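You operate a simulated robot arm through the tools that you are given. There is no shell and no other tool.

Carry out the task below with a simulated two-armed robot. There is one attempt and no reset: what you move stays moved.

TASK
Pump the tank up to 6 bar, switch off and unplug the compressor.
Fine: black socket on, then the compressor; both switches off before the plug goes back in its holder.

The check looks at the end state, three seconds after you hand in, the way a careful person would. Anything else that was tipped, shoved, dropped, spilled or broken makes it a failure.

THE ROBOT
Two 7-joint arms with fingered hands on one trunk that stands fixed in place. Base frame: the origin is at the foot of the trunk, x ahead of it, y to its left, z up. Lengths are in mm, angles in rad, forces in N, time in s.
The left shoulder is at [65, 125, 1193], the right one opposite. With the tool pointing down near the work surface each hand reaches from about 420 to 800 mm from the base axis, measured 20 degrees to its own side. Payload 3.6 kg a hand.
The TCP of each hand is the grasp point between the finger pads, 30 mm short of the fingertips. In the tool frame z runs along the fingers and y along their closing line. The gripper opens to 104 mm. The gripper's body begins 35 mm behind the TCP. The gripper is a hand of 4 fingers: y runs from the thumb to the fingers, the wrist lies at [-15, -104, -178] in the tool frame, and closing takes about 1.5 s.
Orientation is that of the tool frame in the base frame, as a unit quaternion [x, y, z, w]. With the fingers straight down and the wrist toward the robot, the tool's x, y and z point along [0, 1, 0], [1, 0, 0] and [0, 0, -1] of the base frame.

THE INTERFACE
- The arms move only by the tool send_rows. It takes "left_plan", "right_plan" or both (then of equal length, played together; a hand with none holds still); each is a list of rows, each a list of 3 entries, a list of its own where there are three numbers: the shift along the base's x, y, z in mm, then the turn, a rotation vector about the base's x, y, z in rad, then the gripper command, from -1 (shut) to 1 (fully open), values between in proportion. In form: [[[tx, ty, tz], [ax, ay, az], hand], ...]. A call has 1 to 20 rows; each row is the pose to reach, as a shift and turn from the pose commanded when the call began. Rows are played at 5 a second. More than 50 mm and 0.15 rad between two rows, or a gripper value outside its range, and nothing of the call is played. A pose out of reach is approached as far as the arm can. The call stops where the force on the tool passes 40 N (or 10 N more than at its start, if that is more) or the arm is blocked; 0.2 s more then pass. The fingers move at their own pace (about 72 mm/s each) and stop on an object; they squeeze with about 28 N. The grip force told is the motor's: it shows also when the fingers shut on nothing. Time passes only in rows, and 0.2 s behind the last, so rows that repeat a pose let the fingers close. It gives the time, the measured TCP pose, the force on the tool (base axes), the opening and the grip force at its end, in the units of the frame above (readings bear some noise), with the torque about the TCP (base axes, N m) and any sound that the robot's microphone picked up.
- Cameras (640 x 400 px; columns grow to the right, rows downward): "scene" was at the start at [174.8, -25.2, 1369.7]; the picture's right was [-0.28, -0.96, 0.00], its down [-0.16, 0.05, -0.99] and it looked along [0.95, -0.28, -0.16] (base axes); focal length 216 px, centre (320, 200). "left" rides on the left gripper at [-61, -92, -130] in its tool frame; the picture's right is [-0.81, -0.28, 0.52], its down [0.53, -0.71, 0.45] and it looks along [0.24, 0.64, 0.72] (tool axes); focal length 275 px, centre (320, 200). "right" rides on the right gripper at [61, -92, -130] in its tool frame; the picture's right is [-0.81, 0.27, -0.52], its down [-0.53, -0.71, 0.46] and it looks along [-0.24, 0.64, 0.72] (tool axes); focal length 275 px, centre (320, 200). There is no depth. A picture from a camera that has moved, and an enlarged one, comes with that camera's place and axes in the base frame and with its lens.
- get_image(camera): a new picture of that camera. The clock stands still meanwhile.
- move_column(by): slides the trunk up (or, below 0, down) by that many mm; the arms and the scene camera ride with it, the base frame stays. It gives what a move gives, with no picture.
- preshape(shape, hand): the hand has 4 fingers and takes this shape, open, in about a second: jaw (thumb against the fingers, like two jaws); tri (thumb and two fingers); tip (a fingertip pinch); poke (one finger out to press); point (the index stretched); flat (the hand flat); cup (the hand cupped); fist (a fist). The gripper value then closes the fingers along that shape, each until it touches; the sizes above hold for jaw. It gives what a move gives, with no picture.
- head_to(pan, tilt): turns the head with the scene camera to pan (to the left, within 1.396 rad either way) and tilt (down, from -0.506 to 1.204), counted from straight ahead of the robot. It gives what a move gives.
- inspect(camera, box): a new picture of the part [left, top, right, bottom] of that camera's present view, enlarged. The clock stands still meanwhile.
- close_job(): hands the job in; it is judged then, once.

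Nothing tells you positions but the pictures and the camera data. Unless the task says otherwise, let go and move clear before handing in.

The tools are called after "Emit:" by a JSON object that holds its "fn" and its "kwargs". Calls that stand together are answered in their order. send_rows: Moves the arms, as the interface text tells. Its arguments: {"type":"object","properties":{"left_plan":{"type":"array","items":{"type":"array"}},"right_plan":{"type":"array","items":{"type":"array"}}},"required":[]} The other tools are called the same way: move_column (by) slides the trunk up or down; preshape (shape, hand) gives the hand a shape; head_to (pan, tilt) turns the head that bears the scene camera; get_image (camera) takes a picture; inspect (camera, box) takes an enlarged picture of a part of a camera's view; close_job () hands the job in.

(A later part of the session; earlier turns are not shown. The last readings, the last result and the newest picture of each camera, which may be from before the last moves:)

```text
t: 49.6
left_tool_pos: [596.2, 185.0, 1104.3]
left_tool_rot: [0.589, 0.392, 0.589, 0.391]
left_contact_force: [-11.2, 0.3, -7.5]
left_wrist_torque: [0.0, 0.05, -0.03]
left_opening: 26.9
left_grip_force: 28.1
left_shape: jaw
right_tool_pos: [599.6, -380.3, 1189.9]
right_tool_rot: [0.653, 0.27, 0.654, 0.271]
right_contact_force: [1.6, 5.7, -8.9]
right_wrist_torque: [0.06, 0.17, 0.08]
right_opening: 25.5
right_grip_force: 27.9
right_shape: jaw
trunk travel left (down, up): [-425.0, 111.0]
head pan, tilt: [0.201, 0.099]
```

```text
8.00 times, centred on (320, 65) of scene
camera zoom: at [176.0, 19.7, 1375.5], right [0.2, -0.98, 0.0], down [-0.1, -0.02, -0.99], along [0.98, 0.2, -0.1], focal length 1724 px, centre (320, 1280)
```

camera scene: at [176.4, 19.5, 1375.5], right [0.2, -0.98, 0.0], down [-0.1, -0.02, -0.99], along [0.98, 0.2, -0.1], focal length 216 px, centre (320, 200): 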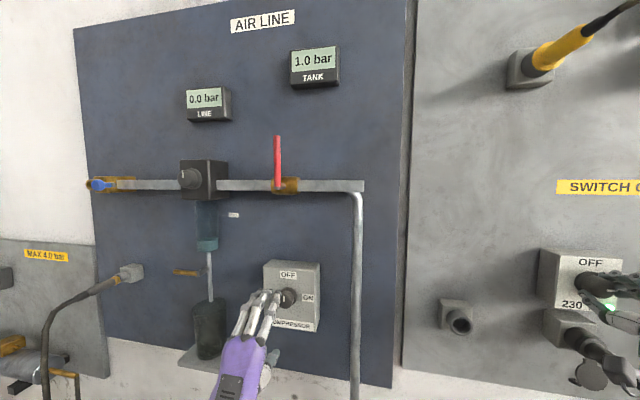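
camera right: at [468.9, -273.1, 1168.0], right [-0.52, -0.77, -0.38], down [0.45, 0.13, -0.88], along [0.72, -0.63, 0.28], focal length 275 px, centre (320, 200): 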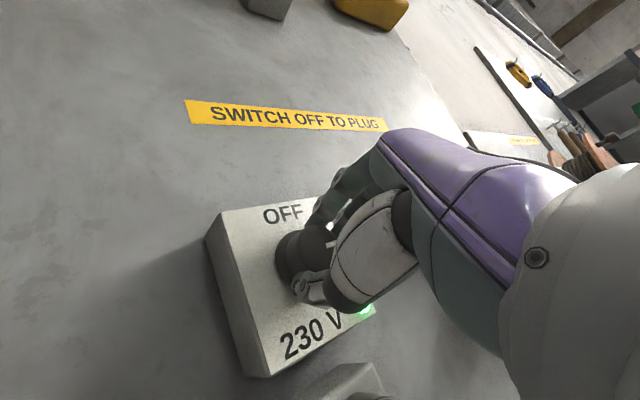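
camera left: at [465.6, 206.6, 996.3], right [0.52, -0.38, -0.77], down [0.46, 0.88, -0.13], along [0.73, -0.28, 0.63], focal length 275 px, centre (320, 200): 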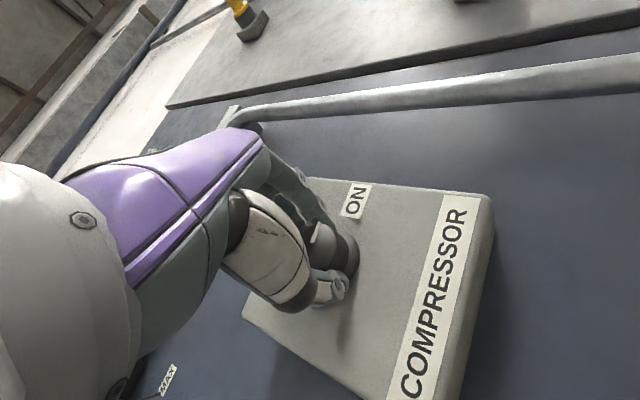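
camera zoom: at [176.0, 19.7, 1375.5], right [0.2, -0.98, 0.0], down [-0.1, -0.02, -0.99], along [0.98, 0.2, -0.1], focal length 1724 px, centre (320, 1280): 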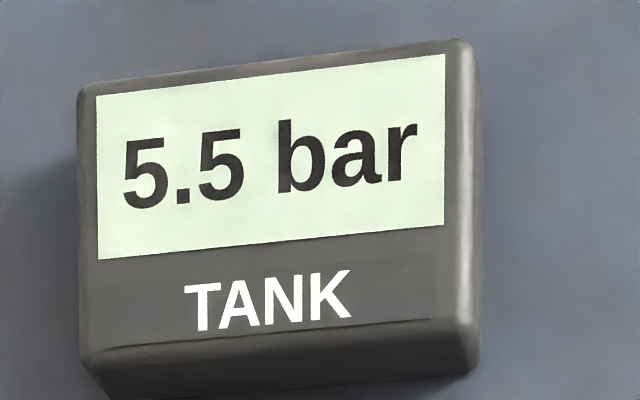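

5.5 bar came just before 49.6, so 6.0 should appear near 50.65. I hold to t = 50.8 and then switch off.

Emit:
{"fn": "send_rows", "kwargs": {"left_plan": [[[0, 0, 0], [0, 0, 0], -1], [[0, 0, 0], [0, 0, 0], -1], [[0, 0, 0], [0, 0, 0], -1], [[0, 0, 0], [0, 0, 0], -1], [[0, 0, 0], [0, 0, 0], -1]]}}

Emit:
{"fn": "inspect", "kwargs": {"camera": "scene", "box": [280, 40, 360, 90]}}

```text
t: 50.8
left_tool_pos: [598.6, 183.5, 1104.3]
left_tool_rot: [0.59, 0.391, 0.588, 0.392]
left_contact_force: [-11.9, 0.2, -8.3]
left_wrist_torque: [-0.05, 0.06, -0.03]
left_opening: 27.1
left_grip_force: 28.3
left_shape: jaw
right_tool_pos: [601.1, -381.1, 1190.6]
right_tool_rot: [0.653, 0.271, 0.654, 0.27]
right_contact_force: [2.5, 6.3, -9.7]
right_wrist_torque: [0.01, 0.22, 0.09]
right_opening: 25.5
right_grip_force: 27.9
right_shape: jaw
trunk travel left (down, up): [-425.0, 111.0]
head pan, tilt: [0.201, 0.099]
```

```text
8.00 times, centred on (320, 65) of scene
camera zoom: at [176.0, 19.7, 1375.5], right [0.2, -0.98, 0.0], down [-0.1, -0.02, -0.99], along [0.98, 0.2, -0.1], focal length 1724 px, centre (320, 1280)
```

zoom: 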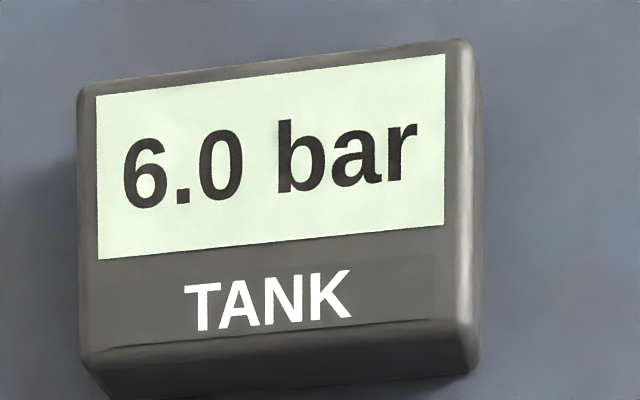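

6.0 bar as predicted. I turn the compressor off right now, all the way back to OFF.

Emit:
{"fn": "send_rows", "kwargs": {"left_plan": [[[0, 0, 0], [-0.148, 0, 0], -1], [[0, 0, 0], [-0.296, 0, 0], -1], [[0, 0, 0], [-0.444, 0, 0], -1], [[0, 0, 0], [-0.592, 0, 0], -1], [[0, 0, 0], [-0.74, 0, 0], -1], [[0, 0, 0], [-0.888, 0, 0], -1], [[0, 0, 0], [-1.036, 0, 0], -1], [[0, 0, 0], [-1.17, 0, 0], -1], [[0, 0, 0], [-1.2, 0, 0], -1]]}}

Emit:
{"fn": "inspect", "kwargs": {"camera": "scene", "box": [160, 40, 400, 340]}}

Emit:
{"fn": "inspect", "kwargs": {"camera": "left", "box": [200, 100, 520, 350]}}

```text
t: 52.8
left_tool_pos: [596.5, 184.9, 1104.5]
left_tool_rot: [0.266, 0.655, 0.265, 0.656]
left_contact_force: [-6.3, -0.8, -2.0]
left_wrist_torque: [0.0, -0.09, 0.17]
left_opening: 26.9
left_grip_force: 28.2
left_shape: jaw
right_tool_pos: [599.3, -381.4, 1190.3]
right_tool_rot: [0.654, 0.27, 0.653, 0.271]
right_contact_force: [1.7, 5.9, -8.3]
right_wrist_torque: [0.05, 0.2, 0.08]
right_opening: 25.5
right_grip_force: 28.0
right_shape: jaw
trunk travel left (down, up): [-425.0, 111.0]
head pan, tilt: [0.201, 0.099]
```

```text
1.33 times, centred on (280, 190) of scene
camera zoom: at [176.0, 19.5, 1375.6], right [0.2, -0.98, 0.0], down [-0.1, -0.02, -0.99], along [0.98, 0.2, -0.1], focal length 287 px, centre (373, 213)
```

zoom: 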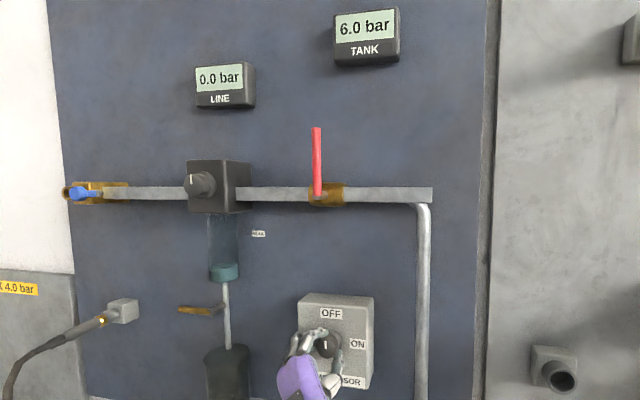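

```text
1.60 times, centred on (360, 225) of left
camera zoom: at [465.6, 75.9, 1085.6], right [0.52, -0.76, 0.39], down [0.46, -0.14, -0.88], along [0.72, 0.63, 0.27], focal length 440 px, centre (256, 160)
```

zoom: 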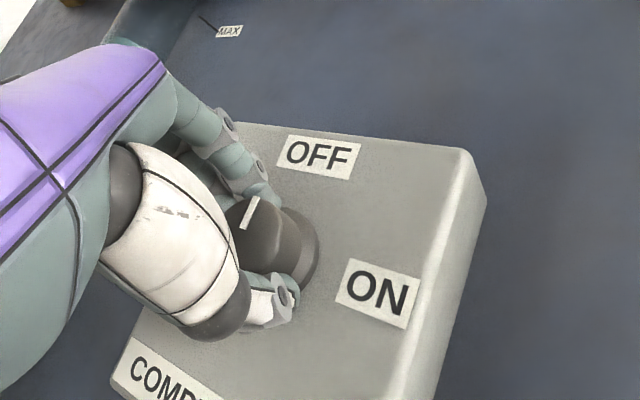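

The tank stays at 6.0 bar with the compressor off. I let go of the compressor knob with the left hand and draw it back.

Emit:
{"fn": "send_rows", "kwargs": {"left_plan": [[[0, 0, 0], [0, 0, 0], -0.4], [[0, 0, 0], [0, 0, 0], 0.2], [[0, 0, 0], [0, 0, 0], 0.8], [[0, 0, 0], [0, 0, 0], 1], [[0, 0, 0], [0, 0, 0], 1], [[0, 0, 0], [0, 0, 0], 1], [[-20, 0, 0], [0, 0, 0], 1], [[-50, 0, 0], [0, 0, 0], 1], [[-80, 0, 0], [0, 0, 0], 1], [[-100, 0, 0], [0, 0, 0], 1]]}}

Emit:
{"fn": "inspect", "kwargs": {"camera": "scene", "box": [160, 40, 400, 340]}}

Emit:
{"fn": "get_image", "kwargs": {"camera": "left"}}

Emit:
{"fn": "inspect", "kwargs": {"camera": "scene", "box": [200, 240, 360, 340]}}

```text
t: 55.0
left_tool_pos: [497.2, 184.6, 1104.9]
left_tool_rot: [0.265, 0.656, 0.265, 0.655]
left_contact_force: [0.1, -0.6, -0.9]
left_wrist_torque: [0.0, -0.02, -0.02]
left_opening: 103.6
left_grip_force: 0.0
left_shape: jaw
right_tool_pos: [599.9, -381.2, 1189.0]
right_tool_rot: [0.653, 0.271, 0.654, 0.27]
right_contact_force: [-3.5, 6.2, -8.0]
right_wrist_torque: [0.02, 0.16, 0.05]
right_opening: 25.7
right_grip_force: 28.1
right_shape: jaw
trunk travel left (down, up): [-425.0, 111.0]
head pan, tilt: [0.201, 0.099]
```

```text
1.33 times, centred on (280, 190) of scene
camera zoom: at [176.3, 19.5, 1375.5], right [0.2, -0.98, 0.0], down [-0.1, -0.02, -0.99], along [0.98, 0.2, -0.1], focal length 287 px, centre (373, 213)
```

zoom: 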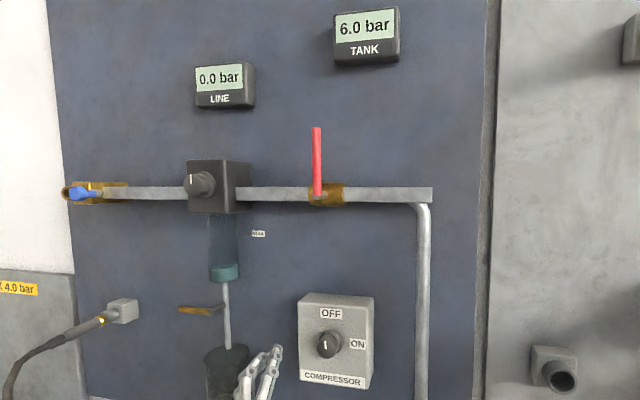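

```text
taken
camera left: at [364.8, 76.9, 1085.0], right [0.52, -0.76, 0.39], down [0.46, -0.14, -0.88], along [0.72, 0.63, 0.27], focal length 275 px, centre (320, 200)
```

left: 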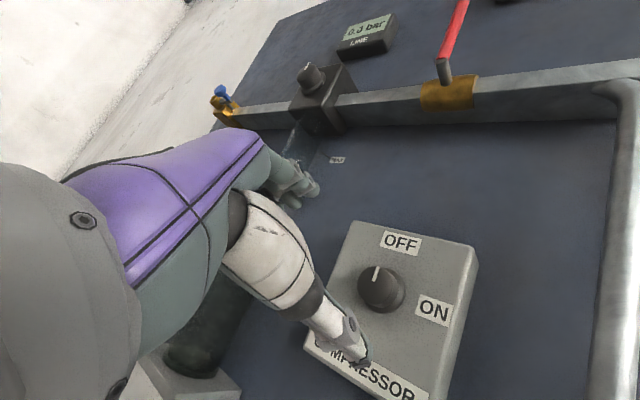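

```text
4.00 times, centred on (280, 290) of scene
camera zoom: at [176.3, 19.5, 1375.5], right [0.2, -0.98, 0.0], down [-0.1, -0.02, -0.99], along [0.98, 0.2, -0.1], focal length 862 px, centre (480, -160)
```

zoom: 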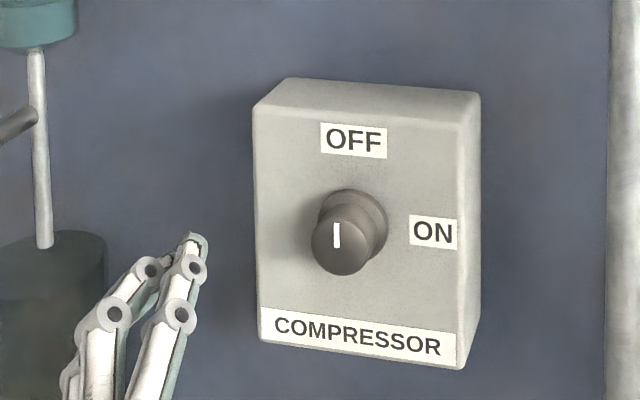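

The compressor knob points at OFF. Now the right hand, still on the socket's knob, turns it back by 90°.

Emit:
{"fn": "send_rows", "kwargs": {"right_plan": [[[0, 0, 0], [-0.145, 0, 0], -1], [[0, 0, 0], [-0.29, 0, 0], -1], [[0, 0, 0], [-0.435, 0, 0], -1], [[0, 0, 0], [-0.58, 0, 0], -1], [[0, 0, 0], [-0.725, 0, 0], -1], [[0, 0, 0], [-0.87, 0, 0], -1], [[0, 0, 0], [-1.015, 0, 0], -1], [[0, 0, 0], [-1.16, 0, 0], -1], [[0, 0, 0], [-1.305, 0, 0], -1], [[0, 0, 0], [-1.45, 0, 0], -1], [[0, 0, 0], [-1.58, 0, 0], -1], [[0, 0, 0], [-1.58, 0, 0], -1]]}}

Emit:
{"fn": "get_image", "kwargs": {"camera": "right"}}

Emit:
{"fn": "head_to", "kwargs": {"pan": -0.4, "tilt": 0.3}}

Emit:
{"fn": "get_image", "kwargs": {"camera": "scene"}}

```text
t: 57.6
left_tool_pos: [495.6, 184.1, 1105.7]
left_tool_rot: [0.265, 0.656, 0.266, 0.655]
left_contact_force: [-0.5, -0.3, -0.3]
left_wrist_torque: [-0.03, 0.0, 0.0]
left_opening: 103.5
left_grip_force: 0.0
left_shape: jaw
right_tool_pos: [599.3, -381.7, 1190.6]
right_tool_rot: [0.268, 0.654, 0.268, 0.655]
right_contact_force: [-0.3, 0.2, 0.3]
right_wrist_torque: [0.06, -0.17, 0.03]
right_opening: 25.4
right_grip_force: 28.1
right_shape: jaw
trunk travel left (down, up): [-425.0, 111.0]
head pan, tilt: [0.201, 0.099]
```

```text
taken
camera right: at [468.6, -405.2, 1082.4], right [-0.52, -0.37, 0.77], down [0.46, -0.88, -0.12], along [0.72, 0.29, 0.63], focal length 275 px, centre (320, 200)
```

right: 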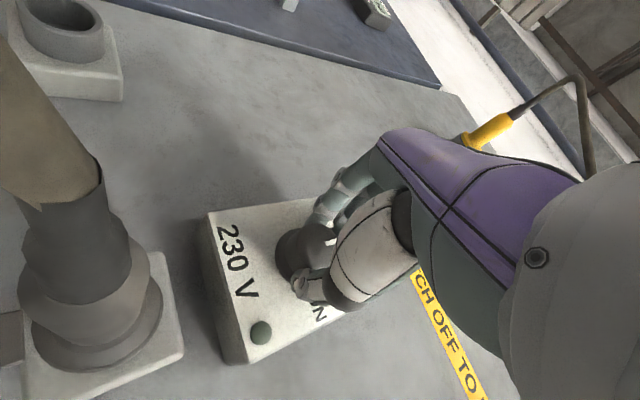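

```text
t: 58.6
left_tool_pos: [496.7, 184.5, 1104.3]
left_tool_rot: [0.265, 0.656, 0.265, 0.655]
left_contact_force: [-0.3, -0.2, 0.2]
left_wrist_torque: [-0.01, -0.01, -0.01]
left_opening: 103.7
left_grip_force: 0.1
left_shape: jaw
right_tool_pos: [599.5, -382.5, 1190.8]
right_tool_rot: [0.267, 0.654, 0.268, 0.655]
right_contact_force: [1.2, -1.3, 2.9]
right_wrist_torque: [0.07, -0.2, 0.02]
right_opening: 25.4
right_grip_force: 27.8
right_shape: jaw
trunk travel left (down, up): [-425.0, 111.0]
head pan, tilt: [-0.4, 0.3]
```

```text
taken
camera scene: at [171.6, -35.6, 1357.0], right [-0.39, -0.92, 0.0], down [-0.27, 0.11, -0.96], along [0.88, -0.37, -0.3], focal length 216 px, centre (320, 200)
```

scene: 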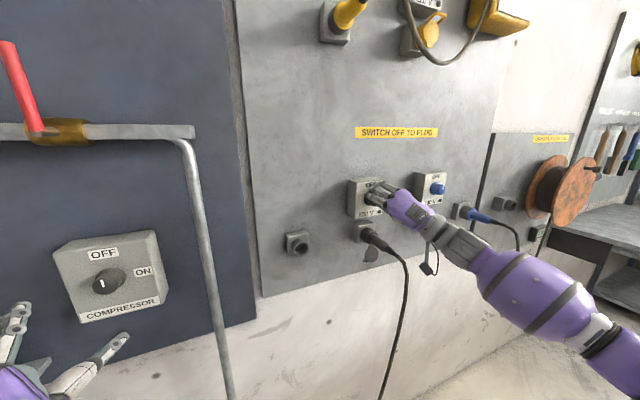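

The lamp is out, so the black socket is off. I release the knob and draw the right hand back to check the pointer and look at the plug.

Emit:
{"fn": "send_rows", "kwargs": {"right_plan": [[[0, 0, 0], [0, 0, 0], -0.4], [[0, 0, 0], [0, 0, 0], 0.2], [[0, 0, 0], [0, 0, 0], 0.8], [[0, 0, 0], [0, 0, 0], 1], [[0, 0, 0], [0, 0, 0], 1], [[0, 0, 0], [0, 0, 0], 1], [[-20, 0, 0], [0, 0, 0], 1], [[-50, 0, 0], [0, 0, 0], 1], [[-80, 0, 5], [0, 0, 0], 1], [[-120, 0, 10], [0, 0, 0], 1], [[-160, 0, 20], [0, 0, 0], 1]]}}

Emit:
{"fn": "get_image", "kwargs": {"camera": "right"}}

Emit:
{"fn": "inspect", "kwargs": {"camera": "scene", "box": [260, 150, 480, 290]}}

```text
t: 61.0
left_tool_pos: [495.5, 184.0, 1105.6]
left_tool_rot: [0.267, 0.654, 0.265, 0.656]
left_contact_force: [-0.5, 0.0, 0.9]
left_wrist_torque: [0.0, 0.02, 0.03]
left_opening: 103.4
left_grip_force: 0.1
left_shape: jaw
right_tool_pos: [438.1, -384.0, 1210.1]
right_tool_rot: [0.266, 0.655, 0.268, 0.654]
right_contact_force: [0.0, 0.2, 0.8]
right_wrist_torque: [-0.02, 0.03, -0.05]
right_opening: 103.7
right_grip_force: 0.1
right_shape: jaw
trunk travel left (down, up): [-425.0, 111.0]
head pan, tilt: [-0.4, 0.3]
```

```text
taken
camera right: at [307.3, -407.1, 1101.1], right [-0.52, -0.37, 0.77], down [0.46, -0.88, -0.12], along [0.72, 0.29, 0.63], focal length 275 px, centre (320, 200)
```

right: 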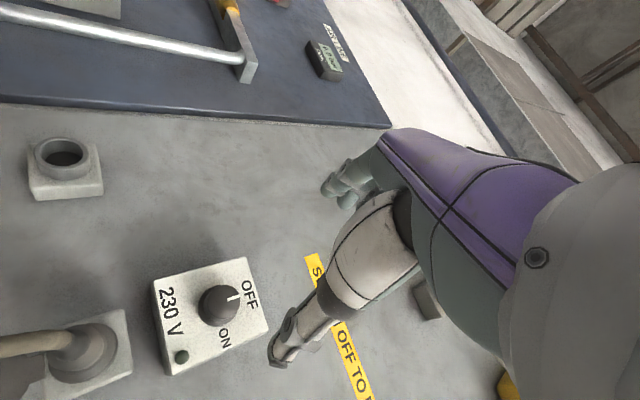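

```text
2.86 times, centred on (370, 220) of scene
camera zoom: at [171.0, -35.4, 1357.1], right [-0.39, -0.92, 0.0], down [-0.27, 0.11, -0.96], along [0.88, -0.37, -0.29], focal length 616 px, centre (177, 143)
```

zoom: 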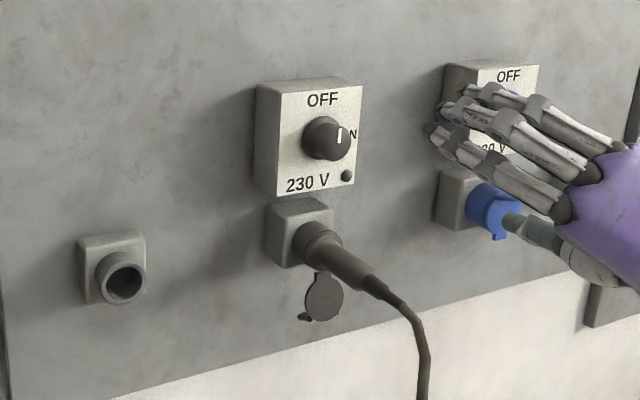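

The socket knob points at OFF and its lamp is dark. The black plug's axis is about horizontal at (y -380, z 1080), the holder 200 mm to its left at (y -180, z 1080). I plan to take the plug with the left hand from the left side; first I level both hands and clear the right arm away from the cable.

Emit:
{"fn": "send_rows", "kwargs": {"left_plan": [[[-5, -5, 0], [0.13, 0, 0], 1], [[-10, -10, 2], [0.26, 0, 0], 1], [[-15, -15, 4], [0.39, 0, 0], 1], [[-20, -20, 6], [0.52, 0, 0], 1], [[-25, -25, 8], [0.65, 0, 0], 1], [[-30, -35, 10], [0.78, 0, 0], 1], [[-30, -40, 12], [0.8, 0, 0], 1]], "right_plan": [[[-5, -5, 15], [0.13, 0, 0], 1], [[-10, -10, 30], [0.26, 0, 0], 1], [[-15, -20, 45], [0.39, 0, 0], 1], [[-20, -30, 60], [0.52, 0, 0], 1], [[-20, -40, 70], [0.65, 0, 0], 1], [[-20, -45, 80], [0.78, 0, 0], 1], [[-20, -50, 85], [0.795, 0, 0], 1]]}}

Emit:
{"fn": "get_image", "kwargs": {"camera": "scene"}}

```text
t: 62.6
left_tool_pos: [466.0, 144.6, 1117.0]
left_tool_rot: [0.5, 0.5, 0.501, 0.499]
left_contact_force: [0.1, 0.4, -0.6]
left_wrist_torque: [-0.03, 0.0, 0.0]
left_opening: 103.8
left_grip_force: 0.0
left_shape: jaw
right_tool_pos: [418.5, -431.4, 1295.3]
right_tool_rot: [0.5, 0.5, 0.501, 0.499]
right_contact_force: [0.0, -0.3, 0.1]
right_wrist_torque: [0.0, 0.03, -0.03]
right_opening: 103.6
right_grip_force: 0.0
right_shape: jaw
trunk travel left (down, up): [-425.0, 111.0]
head pan, tilt: [-0.4, 0.3]
```

```text
taken
camera scene: at [171.6, -35.9, 1356.9], right [-0.39, -0.92, 0.0], down [-0.27, 0.12, -0.96], along [0.88, -0.37, -0.3], focal length 216 px, centre (320, 200)
```

scene: 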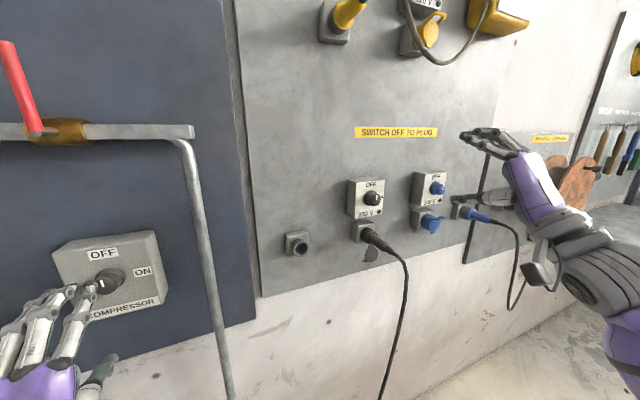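

Both hands are level. Now the left hand yaws 60° to the right and moves across to stage left of the plug, while the right hand turns down out of the way to watch from above.

Emit:
{"fn": "send_rows", "kwargs": {"left_plan": [[[3, -36, -3], [0, 0, -0.0952], 1], [[6, -72, -6], [0, 0, -0.1904], 1], [[9, -108, -9], [0, 0, -0.2856], 1], [[12, -144, -12], [0, 0, -0.3808], 1], [[15, -180, -15], [0, 0, -0.476], 1], [[18, -216, -18], [0, 0, -0.5712], 1], [[21, -252, -21], [0, 0, -0.6664], 1], [[24, -288, -24], [0, 0, -0.7616], 1], [[27, -324, -27], [0, 0, -0.8568], 1], [[30, -360, -30], [0, 0, -0.952], 1], [[34, -395, -32], [0, 0, -1.047], 1]], "right_plan": [[[0, 0, 0], [0, 0.143, 0], 1], [[0, 0, 0], [0, 0.286, 0], 1], [[0, 0, 0], [0, 0.429, 0], 1], [[0, 0, 0], [0, 0.572, 0], 1], [[0, 0, 0], [0, 0.715, 0], 1], [[0, 0, 0], [0, 0.858, 0], 1], [[0, 0, 0], [0, 1.001, 0], 1], [[0, 0, 0], [0, 1.144, 0], 1], [[0, 0, 0], [0, 1.287, 0], 1], [[0, 0, 0], [0, 1.43, 0], 1], [[0, 0, 0], [0, 1.5708, 0], 1]]}}

Emit:
{"fn": "get_image", "kwargs": {"camera": "scene"}}

Emit:
{"fn": "get_image", "kwargs": {"camera": "right"}}

Emit:
{"fn": "get_image", "kwargs": {"camera": "left"}}

```text
t: 65.0
left_tool_pos: [499.1, -252.4, 1085.5]
left_tool_rot: [0.684, 0.183, 0.182, 0.683]
left_contact_force: [-0.1, 0.5, 0.1]
left_wrist_torque: [-0.02, -0.04, -0.04]
left_opening: 103.3
left_grip_force: 0.0
left_shape: jaw
right_tool_pos: [420.0, -432.3, 1294.5]
right_tool_rot: [0.708, 0.706, -0.002, -0.001]
right_contact_force: [-0.1, 0.2, 0.6]
right_wrist_torque: [0.01, -0.01, 0.02]
right_opening: 103.9
right_grip_force: 0.1
right_shape: jaw
trunk travel left (down, up): [-425.0, 111.0]
head pan, tilt: [-0.4, 0.3]
```

```text
taken
camera scene: at [172.2, -35.9, 1356.8], right [-0.39, -0.92, 0.0], down [-0.27, 0.12, -0.96], along [0.88, -0.37, -0.3], focal length 216 px, centre (320, 200)
```

scene: 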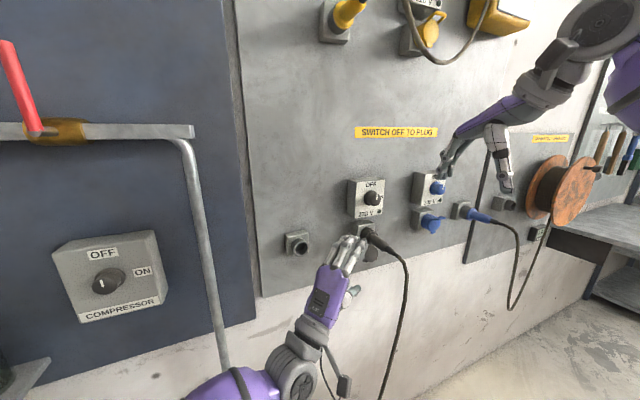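

```text
taken
camera right: at [327.7, -371.6, 1425.0], right [0.28, -0.81, 0.52], down [-0.71, -0.53, -0.45], along [0.64, -0.24, -0.73], focal length 275 px, centre (320, 200)
```

right: 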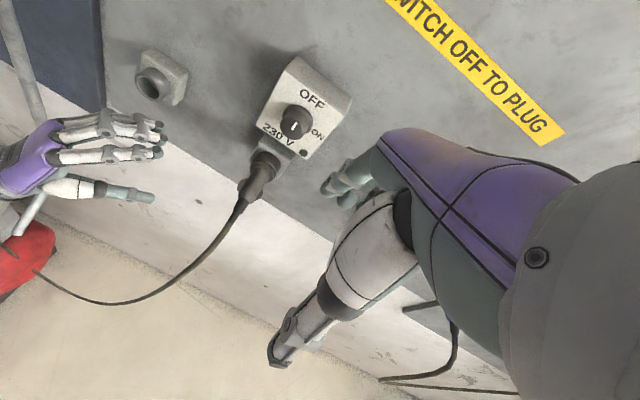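

```text
taken
camera left: at [381.2, -169.1, 993.8], right [-0.45, -0.85, -0.28], down [0.69, -0.13, -0.71], along [0.57, -0.51, 0.64], focal length 275 px, centre (320, 200)
```

left: 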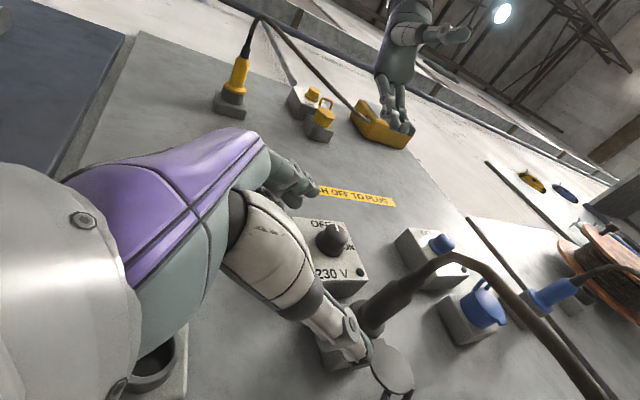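

The pose works. I zoom in on the plug from above and from below to fix its axis and where its body is thickest.

Emit:
{"fn": "inspect", "kwargs": {"camera": "right", "box": [200, 110, 360, 230]}}

Emit:
{"fn": "inspect", "kwargs": {"camera": "left", "box": [280, 220, 500, 390]}}

Emit:
{"fn": "inspect", "kwargs": {"camera": "scene", "box": [280, 160, 440, 290]}}

```text
3.33 times, centred on (280, 170) of right
camera zoom: at [327.7, -371.6, 1425.0], right [0.28, -0.81, 0.52], down [-0.71, -0.53, -0.45], along [0.64, -0.24, -0.73], focal length 918 px, centre (453, 300)
```

zoom: 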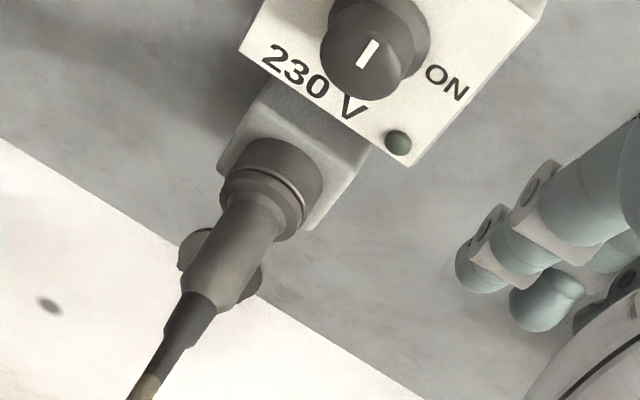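

```text
2.35 times, centred on (390, 305) of left
camera zoom: at [381.2, -169.1, 993.8], right [-0.45, -0.85, -0.28], down [0.69, -0.13, -0.71], along [0.57, -0.51, 0.64], focal length 648 px, centre (155, -47)
```

zoom: 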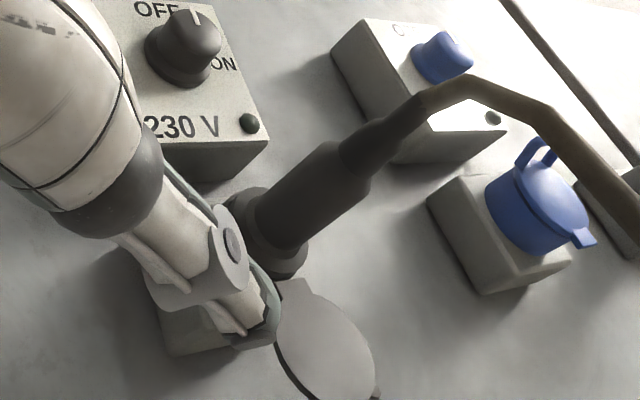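

```text
3.08 times, centred on (360, 225) of scene
camera zoom: at [172.2, -35.9, 1356.8], right [-0.39, -0.92, 0.0], down [-0.27, 0.12, -0.96], along [0.88, -0.37, -0.3], focal length 663 px, centre (197, 123)
```

zoom: 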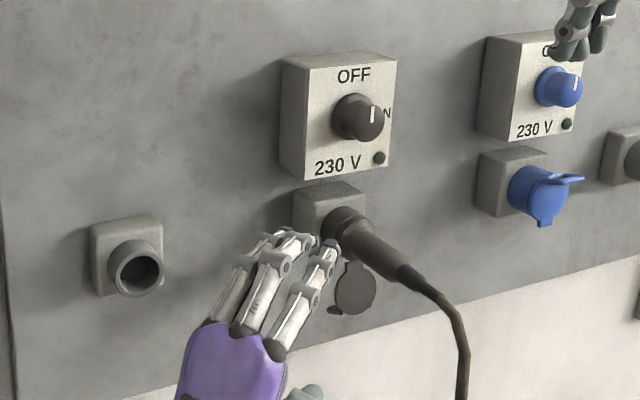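

The plug's body runs from x ≈ 556 to 612 on an axis at y ≈ -380, z ≈ 1078, about 26–35 mm thick. I turn the left hand a little more sideways and move it to a pre-grasp point beside the plug.

Emit:
{"fn": "send_rows", "kwargs": {"left_plan": [[[17, -14, -2], [0, 0, -0.09], 1], [[34, -28, -5], [0, 0, -0.18], 1], [[50, -41, -7], [0, 0, -0.26], 1], [[50, -41, -7], [0, 0, -0.26], 1]]}}

Emit:
{"fn": "inspect", "kwargs": {"camera": "right", "box": [60, 80, 380, 280]}}

Emit:
{"fn": "get_image", "kwargs": {"camera": "left"}}

Emit:
{"fn": "inspect", "kwargs": {"camera": "scene", "box": [280, 160, 440, 290]}}

```text
t: 66.0
left_tool_pos: [462.0, -245.8, 1067.8]
left_tool_rot: [0.7, 0.103, 0.103, 0.7]
left_contact_force: [0.4, 0.8, -0.3]
left_wrist_torque: [0.0, -0.01, 0.02]
left_opening: 104.2
left_grip_force: 0.0
left_shape: jaw
left hand out of reach, approached as far as the arm can: row 2, 3, 4
right_tool_pos: [417.1, -433.4, 1295.5]
right_tool_rot: [0.707, 0.707, 0.001, 0.0]
right_contact_force: [-0.3, -0.3, 0.4]
right_wrist_torque: [0.0, -0.02, -0.01]
right_opening: 103.7
right_grip_force: 0.0
right_shape: jaw
trunk travel left (down, up): [-425.0, 111.0]
head pan, tilt: [-0.4, 0.3]
```

```text
2.00 times, centred on (220, 180) of right
camera zoom: at [325.8, -372.2, 1425.1], right [0.27, -0.81, 0.52], down [-0.71, -0.53, -0.46], along [0.65, -0.24, -0.72], focal length 551 px, centre (520, 240)
```

zoom: 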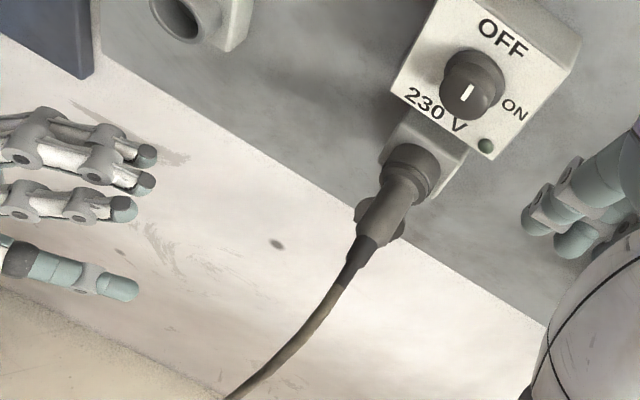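

```text
taken
camera left: at [364.6, -137.8, 976.5], right [-0.63, -0.73, -0.28], down [0.64, -0.28, -0.71], along [0.44, -0.62, 0.65], focal length 275 px, centre (320, 200)
```

left: 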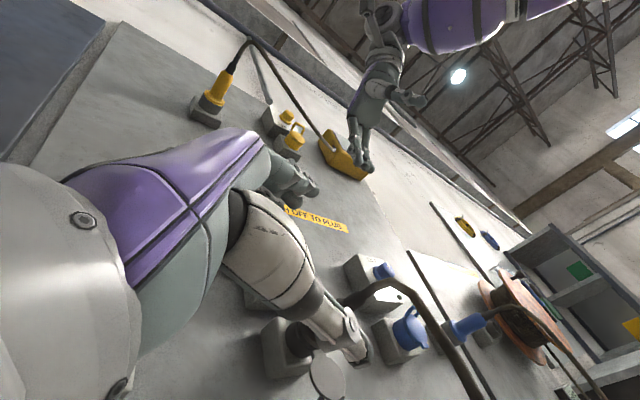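

```text
3.08 times, centred on (360, 225) of scene
camera zoom: at [170.5, -36.7, 1357.1], right [-0.39, -0.92, 0.0], down [-0.27, 0.12, -0.96], along [0.88, -0.37, -0.3], focal length 663 px, centre (197, 123)
```

zoom: 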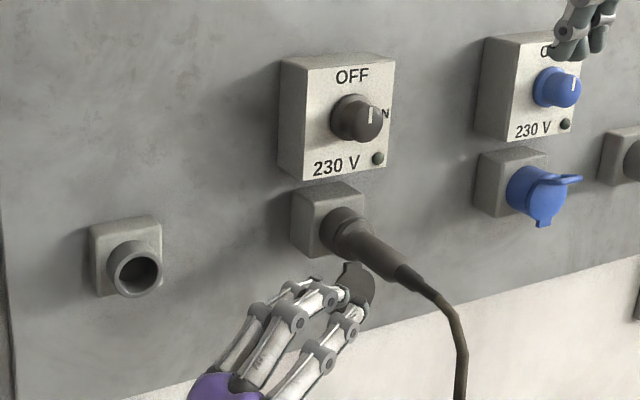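

The left arm can't reach across that far. I take it back home and use the right hand instead, coming from above-front with its fingers either side of the plug (closing left–right); for that it first yaws 90°.

Emit:
{"fn": "send_rows", "kwargs": {"left_plan": [[[-3, 31, 4], [0, 0, 0.109], 1], [[-6, 62, 8], [0, 0, 0.218], 1], [[-6, 94, 12], [0, 0, 0.327], 1], [[-6, 126, 16], [0, 0, 0.436], 1], [[-6, 157, 20], [0, 0, 0.545], 1], [[-6, 188, 24], [0, 0, 0.654], 1], [[-6, 220, 28], [0, 0, 0.763], 1], [[-6, 251, 32], [0, 0, 0.872], 1], [[-6, 283, 36], [0, 0, 0.981], 1], [[-6, 314, 40], [0, 0, 1.09], 1], [[-6, 345, 44], [0, 0, 1.2], 1]], "right_plan": [[[2, 0, -3], [0, 0, 0.143], 1], [[4, 0, -6], [0, 0, 0.286], 1], [[6, 0, -9], [0, 0, 0.429], 1], [[8, 0, -12], [0, 0, 0.572], 1], [[10, 0, -15], [0, 0, 0.715], 1], [[12, 0, -18], [0, 0, 0.858], 1], [[14, 0, -21], [0, 0, 1.001], 1], [[16, 0, -24], [0, 0, 1.144], 1], [[18, 0, -27], [0, 0, 1.287], 1], [[20, 0, -30], [0, 0, 1.43], 1], [[22, 0, -35], [0, 0, 1.5708], 1]]}}

Emit:
{"fn": "get_image", "kwargs": {"camera": "scene"}}

Emit:
{"fn": "get_image", "kwargs": {"camera": "right"}}

```text
t: 68.4
left_tool_pos: [456.9, 101.6, 1110.1]
left_tool_rot: [0.526, 0.474, 0.473, 0.525]
left_contact_force: [0.4, -0.3, 0.2]
left_wrist_torque: [0.0, -0.02, 0.01]
left_opening: 103.9
left_grip_force: 0.1
left_shape: jaw
right_tool_pos: [440.6, -430.6, 1259.8]
right_tool_rot: [-0.001, 1.0, 0.0, 0.0]
right_contact_force: [-0.8, -0.5, -1.5]
right_wrist_torque: [0.0, -0.02, -0.02]
right_opening: 103.7
right_grip_force: 0.1
right_shape: jaw
trunk travel left (down, up): [-425.0, 111.0]
head pan, tilt: [-0.4, 0.3]
```

```text
taken
camera scene: at [171.8, -35.2, 1356.9], right [-0.39, -0.92, 0.0], down [-0.27, 0.11, -0.96], along [0.88, -0.37, -0.3], focal length 216 px, centre (320, 200)
```

scene: 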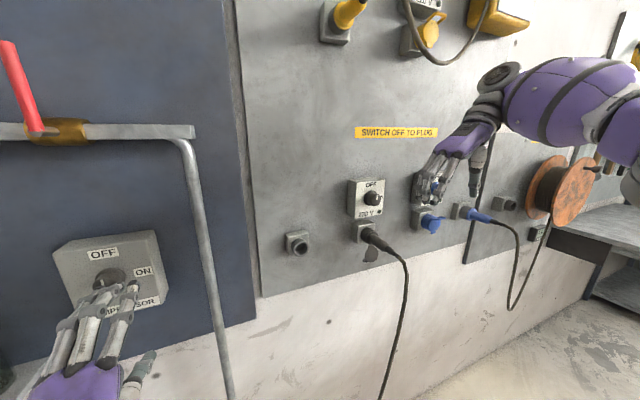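

```text
taken
camera right: at [379.7, -522.9, 1390.1], right [0.81, 0.28, 0.52], down [0.53, -0.71, -0.46], along [0.24, 0.65, -0.72], focal length 275 px, centre (320, 200)
```

right: 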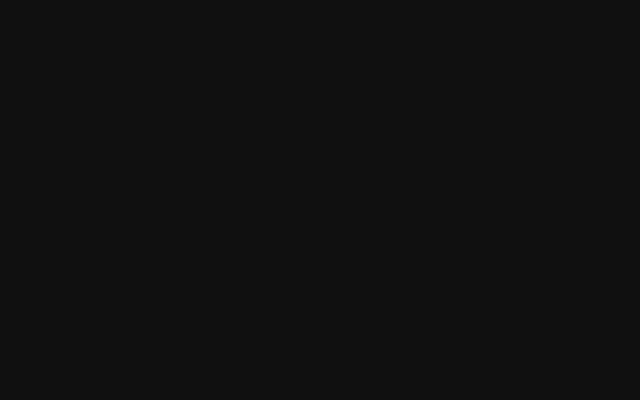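

The right hand now points down with its fingers to the left and thumb to the right (its camera is covered for the moment). I pitch it forward 30° and move to a point above-front of the plug.

Emit:
{"fn": "send_rows", "kwargs": {"right_plan": [[[15, 8, -15], [0, -0.105, 0], 1], [[30, 18, -30], [0, -0.21, 0], 1], [[45, 28, -45], [0, -0.315, 0], 1], [[60, 38, -60], [0, -0.42, 0], 1], [[75, 46, -75], [0, -0.5236, 0], 1], [[89, 51, -90], [0, -0.5236, 0], 1]]}}

Emit:
{"fn": "get_image", "kwargs": {"camera": "right"}}

Emit:
{"fn": "inspect", "kwargs": {"camera": "scene", "box": [240, 130, 480, 300]}}

Emit:
{"fn": "get_image", "kwargs": {"camera": "left"}}

```text
t: 69.8
left_tool_pos: [458.0, 101.6, 1112.2]
left_tool_rot: [0.526, 0.473, 0.471, 0.526]
left_contact_force: [-0.4, 0.4, -0.6]
left_wrist_torque: [-0.01, 0.0, 0.01]
left_opening: 104.1
left_grip_force: 0.1
left_shape: jaw
right_tool_pos: [530.1, -381.7, 1170.7]
right_tool_rot: [0.0, 0.966, 0.0, 0.26]
right_contact_force: [0.3, 0.0, 0.2]
right_wrist_torque: [0.0, -0.02, -0.01]
right_opening: 103.9
right_grip_force: 0.0
right_shape: jaw
trunk travel left (down, up): [-425.0, 111.0]
head pan, tilt: [-0.4, 0.3]
```

```text
taken
camera right: at [411.4, -472.8, 1251.7], right [0.44, 0.27, 0.85], down [0.69, -0.71, -0.13], along [0.57, 0.64, -0.5], focal length 275 px, centre (320, 200)
```

right: 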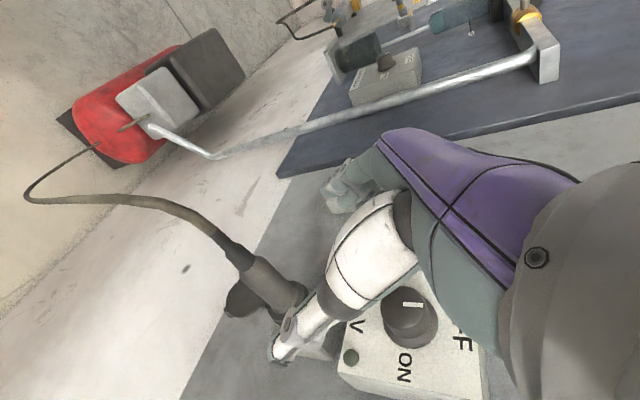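

```text
2.35 times, centred on (360, 215) of scene
camera zoom: at [172.2, -35.5, 1356.8], right [-0.39, -0.92, 0.0], down [-0.27, 0.12, -0.96], along [0.88, -0.37, -0.3], focal length 507 px, centre (226, 165)
```

zoom: 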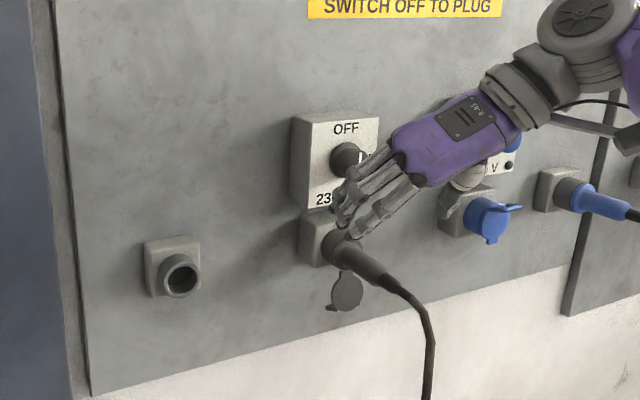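

```text
taken
camera left: at [320.6, 55.0, 1019.6], right [0.43, -0.86, -0.27], down [0.51, 0.48, -0.71], along [0.75, 0.16, 0.64], focal length 275 px, centre (320, 200)
```

left: 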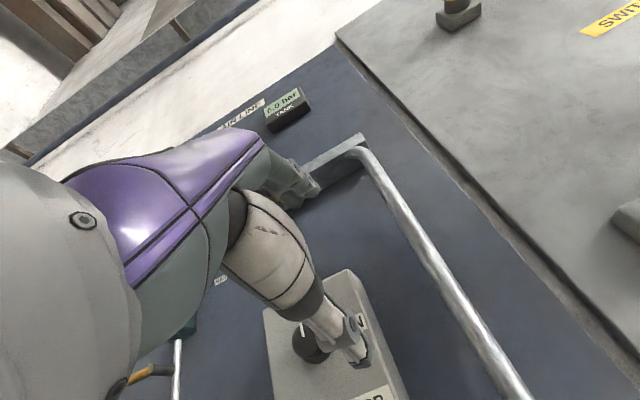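

The plug is well in view of the right hand's camera, centred between thumb and fingers. I descend along the tool axis most of the way and check.

Emit:
{"fn": "send_rows", "kwargs": {"right_plan": [[[15, 0, -31], [0, 0, 0], 1], [[30, 0, -62], [0, 0, 0], 1]]}}

Emit:
{"fn": "get_image", "kwargs": {"camera": "right"}}

Emit:
{"fn": "inspect", "kwargs": {"camera": "scene", "box": [300, 160, 460, 280]}}

```text
t: 70.4
left_tool_pos: [457.3, 100.5, 1111.3]
left_tool_rot: [0.527, 0.473, 0.471, 0.527]
left_contact_force: [0.3, -0.3, -0.3]
left_wrist_torque: [0.04, -0.01, 0.0]
left_opening: 103.9
left_grip_force: 0.1
left_shape: jaw
right_tool_pos: [560.2, -381.0, 1108.7]
right_tool_rot: [0.0, 0.966, -0.001, 0.259]
right_contact_force: [-0.5, -0.3, -0.8]
right_wrist_torque: [0.0, 0.0, 0.02]
right_opening: 103.4
right_grip_force: 0.0
right_shape: jaw
trunk travel left (down, up): [-425.0, 111.0]
head pan, tilt: [-0.4, 0.3]
```

```text
taken
camera right: at [440.4, -472.5, 1190.6], right [0.44, 0.27, 0.85], down [0.69, -0.71, -0.13], along [0.57, 0.65, -0.51], focal length 275 px, centre (320, 200)
```

right: 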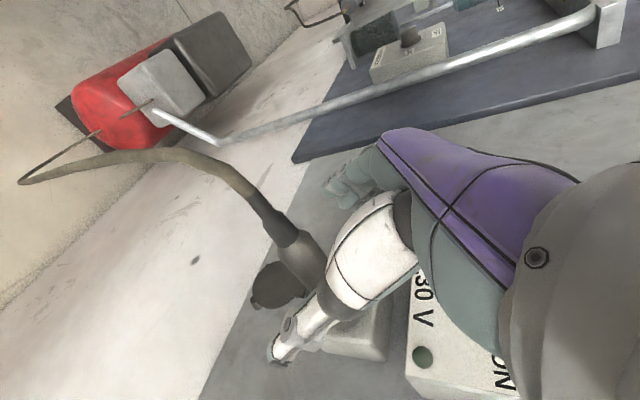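

```text
3.33 times, centred on (380, 220) of scene
camera zoom: at [171.8, -35.8, 1356.9], right [-0.39, -0.92, 0.0], down [-0.27, 0.12, -0.96], along [0.88, -0.37, -0.3], focal length 718 px, centre (120, 133)
```

zoom: 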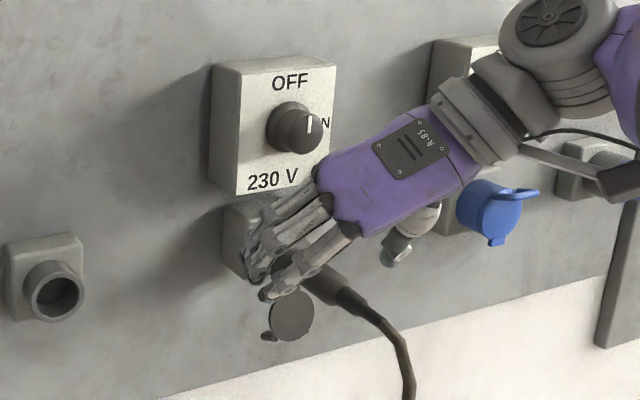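

The plug body lies between the thumb and the fingers as computed. I go down the last 33 mm and close on it.

Emit:
{"fn": "send_rows", "kwargs": {"right_plan": [[[7, 0, -15], [0, 0, 0], 1], [[14, 1, -30], [0, 0, 0], 1], [[14, 1, -30], [0, 0, 0], 0.3], [[14, 1, -30], [0, 0, 0], -0.2], [[14, 1, -30], [0, 0, 0], -0.6], [[14, 1, -30], [0, 0, 0], -1], [[14, 1, -30], [0, 0, 0], -1], [[14, 1, -30], [0, 0, 0], -1], [[14, 1, -30], [0, 0, 0], -1], [[14, 1, -30], [0, 0, 0], -1]]}}

Emit:
{"fn": "get_image", "kwargs": {"camera": "right"}}

Emit:
{"fn": "inspect", "kwargs": {"camera": "scene", "box": [300, 160, 460, 280]}}

```text
t: 72.6
left_tool_pos: [457.6, 101.0, 1112.1]
left_tool_rot: [0.526, 0.473, 0.471, 0.526]
left_contact_force: [0.0, -0.1, 0.0]
left_wrist_torque: [0.02, 0.01, -0.01]
left_opening: 103.8
left_grip_force: 0.0
left_shape: jaw
right_tool_pos: [575.5, -379.3, 1079.5]
right_tool_rot: [0.001, 0.966, 0.0, 0.258]
right_contact_force: [0.1, 1.8, -3.5]
right_wrist_torque: [0.06, 0.1, 0.16]
right_opening: 11.5
right_grip_force: 27.7
right_shape: jaw
trunk travel left (down, up): [-425.0, 111.0]
head pan, tilt: [-0.4, 0.3]
```

```text
taken
camera right: at [455.5, -471.6, 1160.7], right [0.44, 0.27, 0.85], down [0.69, -0.71, -0.13], along [0.57, 0.65, -0.51], focal length 275 px, centre (320, 200)
```

right: 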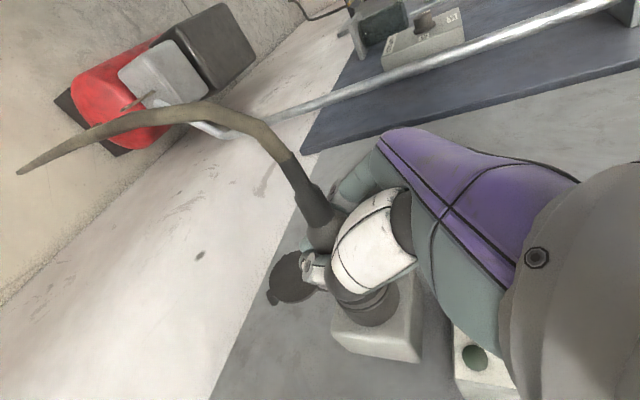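

```text
3.33 times, centred on (380, 220) of scene
camera zoom: at [172.2, -35.7, 1356.8], right [-0.39, -0.92, 0.0], down [-0.27, 0.12, -0.96], along [0.88, -0.37, -0.3], focal length 718 px, centre (120, 133)
```

zoom: 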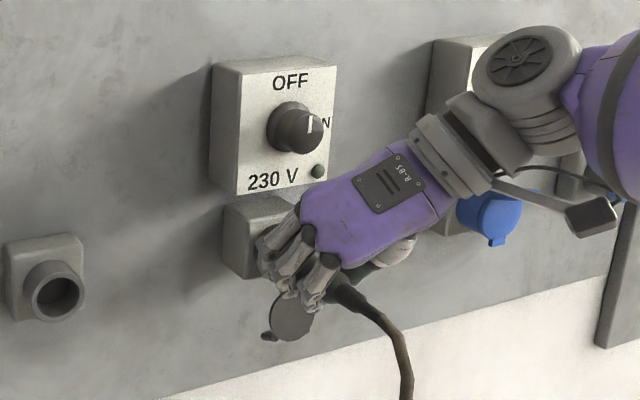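

The fingers have closed round the plug (28 N). I pull gently straight out along -x and watch the force.

Emit:
{"fn": "send_rows", "kwargs": {"right_plan": [[[-4, 0, 0], [0, 0, 0], -1], [[-8, 0, 0], [0, 0, 0], -1], [[-12, 0, 0], [0, 0, 0], -1], [[-16, 0, 0], [0, 0, 0], -1]]}}

Emit:
{"fn": "get_image", "kwargs": {"camera": "right"}}

Emit:
{"fn": "inspect", "kwargs": {"camera": "scene", "box": [300, 160, 460, 280]}}

```text
t: 73.6
left_tool_pos: [457.7, 101.7, 1111.3]
left_tool_rot: [0.526, 0.473, 0.471, 0.527]
left_contact_force: [-0.2, 0.1, -0.3]
left_wrist_torque: [-0.03, -0.02, 0.04]
left_opening: 104.2
left_grip_force: 0.0
left_shape: jaw
right_tool_pos: [559.0, -379.2, 1078.4]
right_tool_rot: [-0.001, 0.966, 0.0, 0.258]
right_contact_force: [-1.7, 2.1, -2.1]
right_wrist_torque: [-0.04, 0.04, 0.08]
right_opening: 10.7
right_grip_force: 27.6
right_shape: jaw
trunk travel left (down, up): [-425.0, 111.0]
head pan, tilt: [-0.4, 0.3]
```

```text
taken
camera right: at [439.4, -471.8, 1160.2], right [0.44, 0.27, 0.85], down [0.69, -0.71, -0.13], along [0.57, 0.65, -0.51], focal length 275 px, centre (320, 200)
```

right: 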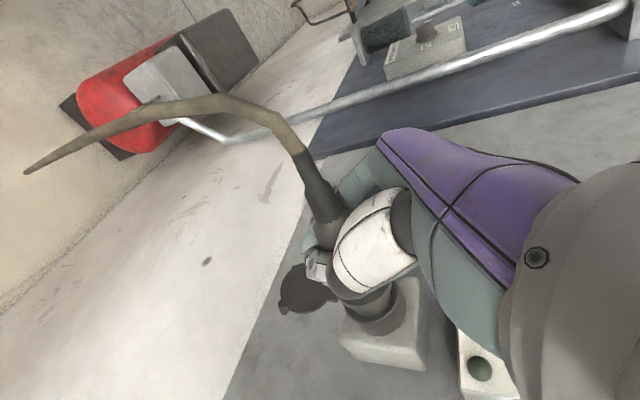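

```text
3.33 times, centred on (380, 220) of scene
camera zoom: at [171.9, -35.6, 1356.9], right [-0.39, -0.92, 0.0], down [-0.27, 0.12, -0.96], along [0.88, -0.37, -0.3], focal length 718 px, centre (120, 133)
```

zoom: 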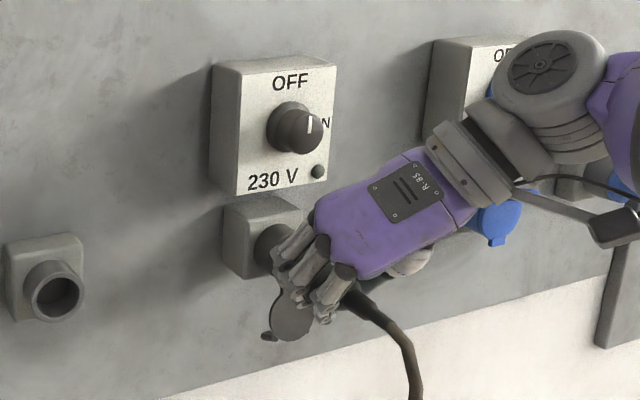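

The force stayed small. I zoom in to see whether the plug has moved with the hand.

Emit:
{"fn": "inspect", "kwargs": {"camera": "right", "box": [240, 140, 460, 380]}}

Emit:
{"fn": "inspect", "kwargs": {"camera": "scene", "box": [340, 200, 420, 260]}}

```text
1.67 times, centred on (350, 260) of right
camera zoom: at [439.4, -471.8, 1160.2], right [0.44, 0.27, 0.85], down [0.69, -0.71, -0.13], along [0.57, 0.65, -0.51], focal length 459 px, centre (270, 100)
```

zoom: 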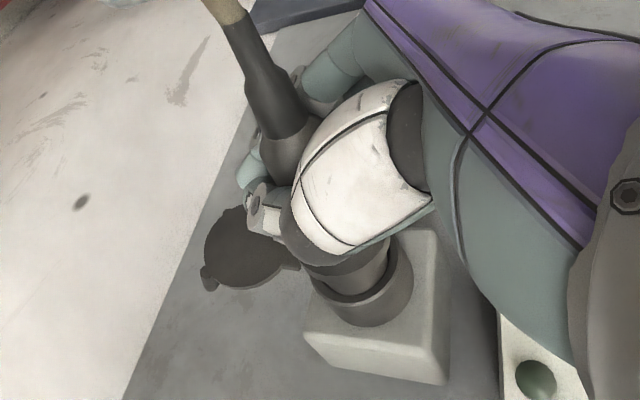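

```text
6.67 times, centred on (380, 230) of scene
camera zoom: at [171.9, -35.6, 1356.9], right [-0.39, -0.92, 0.0], down [-0.27, 0.12, -0.96], along [0.88, -0.37, -0.3], focal length 1437 px, centre (-80, 0)
```

zoom: 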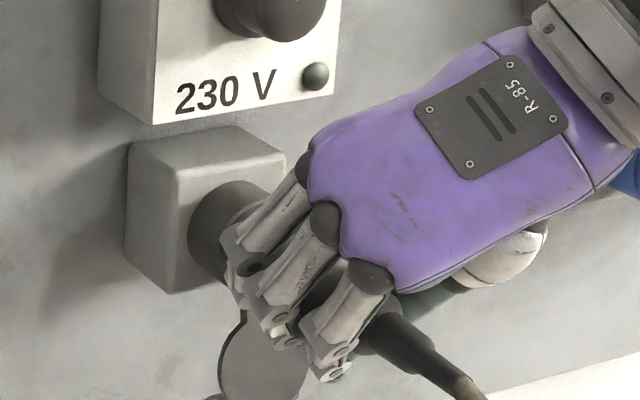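

The plug follows the hand: the cable end keeps its place relative to the fingers and the sleeve is coming out of the socket. I keep pulling straight back.

Emit:
{"fn": "send_rows", "kwargs": {"right_plan": [[[-6, 0, 0], [0, 0, 0], -1], [[-12, 0, 0], [0, 0, 0], -1], [[-18, 0, 0], [0, 0, 0], -1], [[-24, 0, 0], [0, 0, 0], -1]]}}

Emit:
{"fn": "inspect", "kwargs": {"camera": "right", "box": [240, 140, 460, 380]}}

Emit:
{"fn": "inspect", "kwargs": {"camera": "scene", "box": [330, 190, 430, 265]}}

```text
t: 74.6
left_tool_pos: [458.1, 101.7, 1112.1]
left_tool_rot: [0.526, 0.473, 0.472, 0.526]
left_contact_force: [-0.2, -0.8, -0.4]
left_wrist_torque: [0.0, -0.01, 0.0]
left_opening: 103.9
left_grip_force: 0.1
left_shape: jaw
right_tool_pos: [534.7, -380.3, 1078.9]
right_tool_rot: [0.0, 0.966, 0.001, 0.259]
right_contact_force: [0.2, -0.1, -2.0]
right_wrist_torque: [-0.01, 0.02, -0.01]
right_opening: 11.1
right_grip_force: 27.5
right_shape: jaw
trunk travel left (down, up): [-425.0, 111.0]
head pan, tilt: [-0.4, 0.3]
```

```text
1.67 times, centred on (350, 260) of right
camera zoom: at [415.2, -472.0, 1160.1], right [0.44, 0.27, 0.85], down [0.69, -0.71, -0.13], along [0.57, 0.64, -0.51], focal length 459 px, centre (270, 100)
```

zoom: 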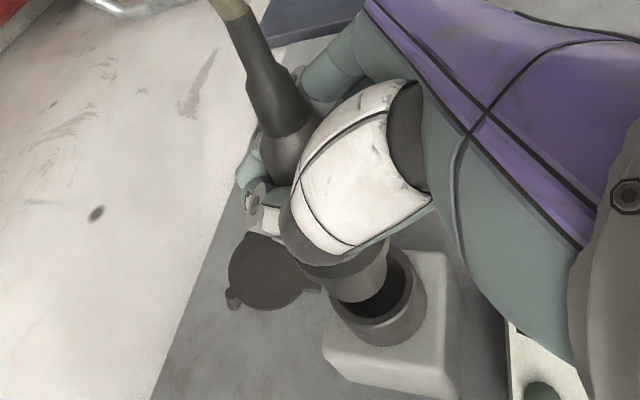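

```text
5.33 times, centred on (380, 228) of scene
camera zoom: at [171.7, -35.7, 1356.9], right [-0.39, -0.92, 0.0], down [-0.27, 0.12, -0.96], along [0.88, -0.37, -0.3], focal length 1149 px, centre (0, 53)
```

zoom: 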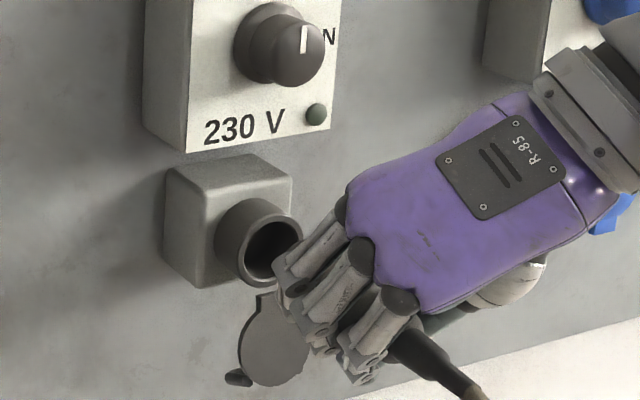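

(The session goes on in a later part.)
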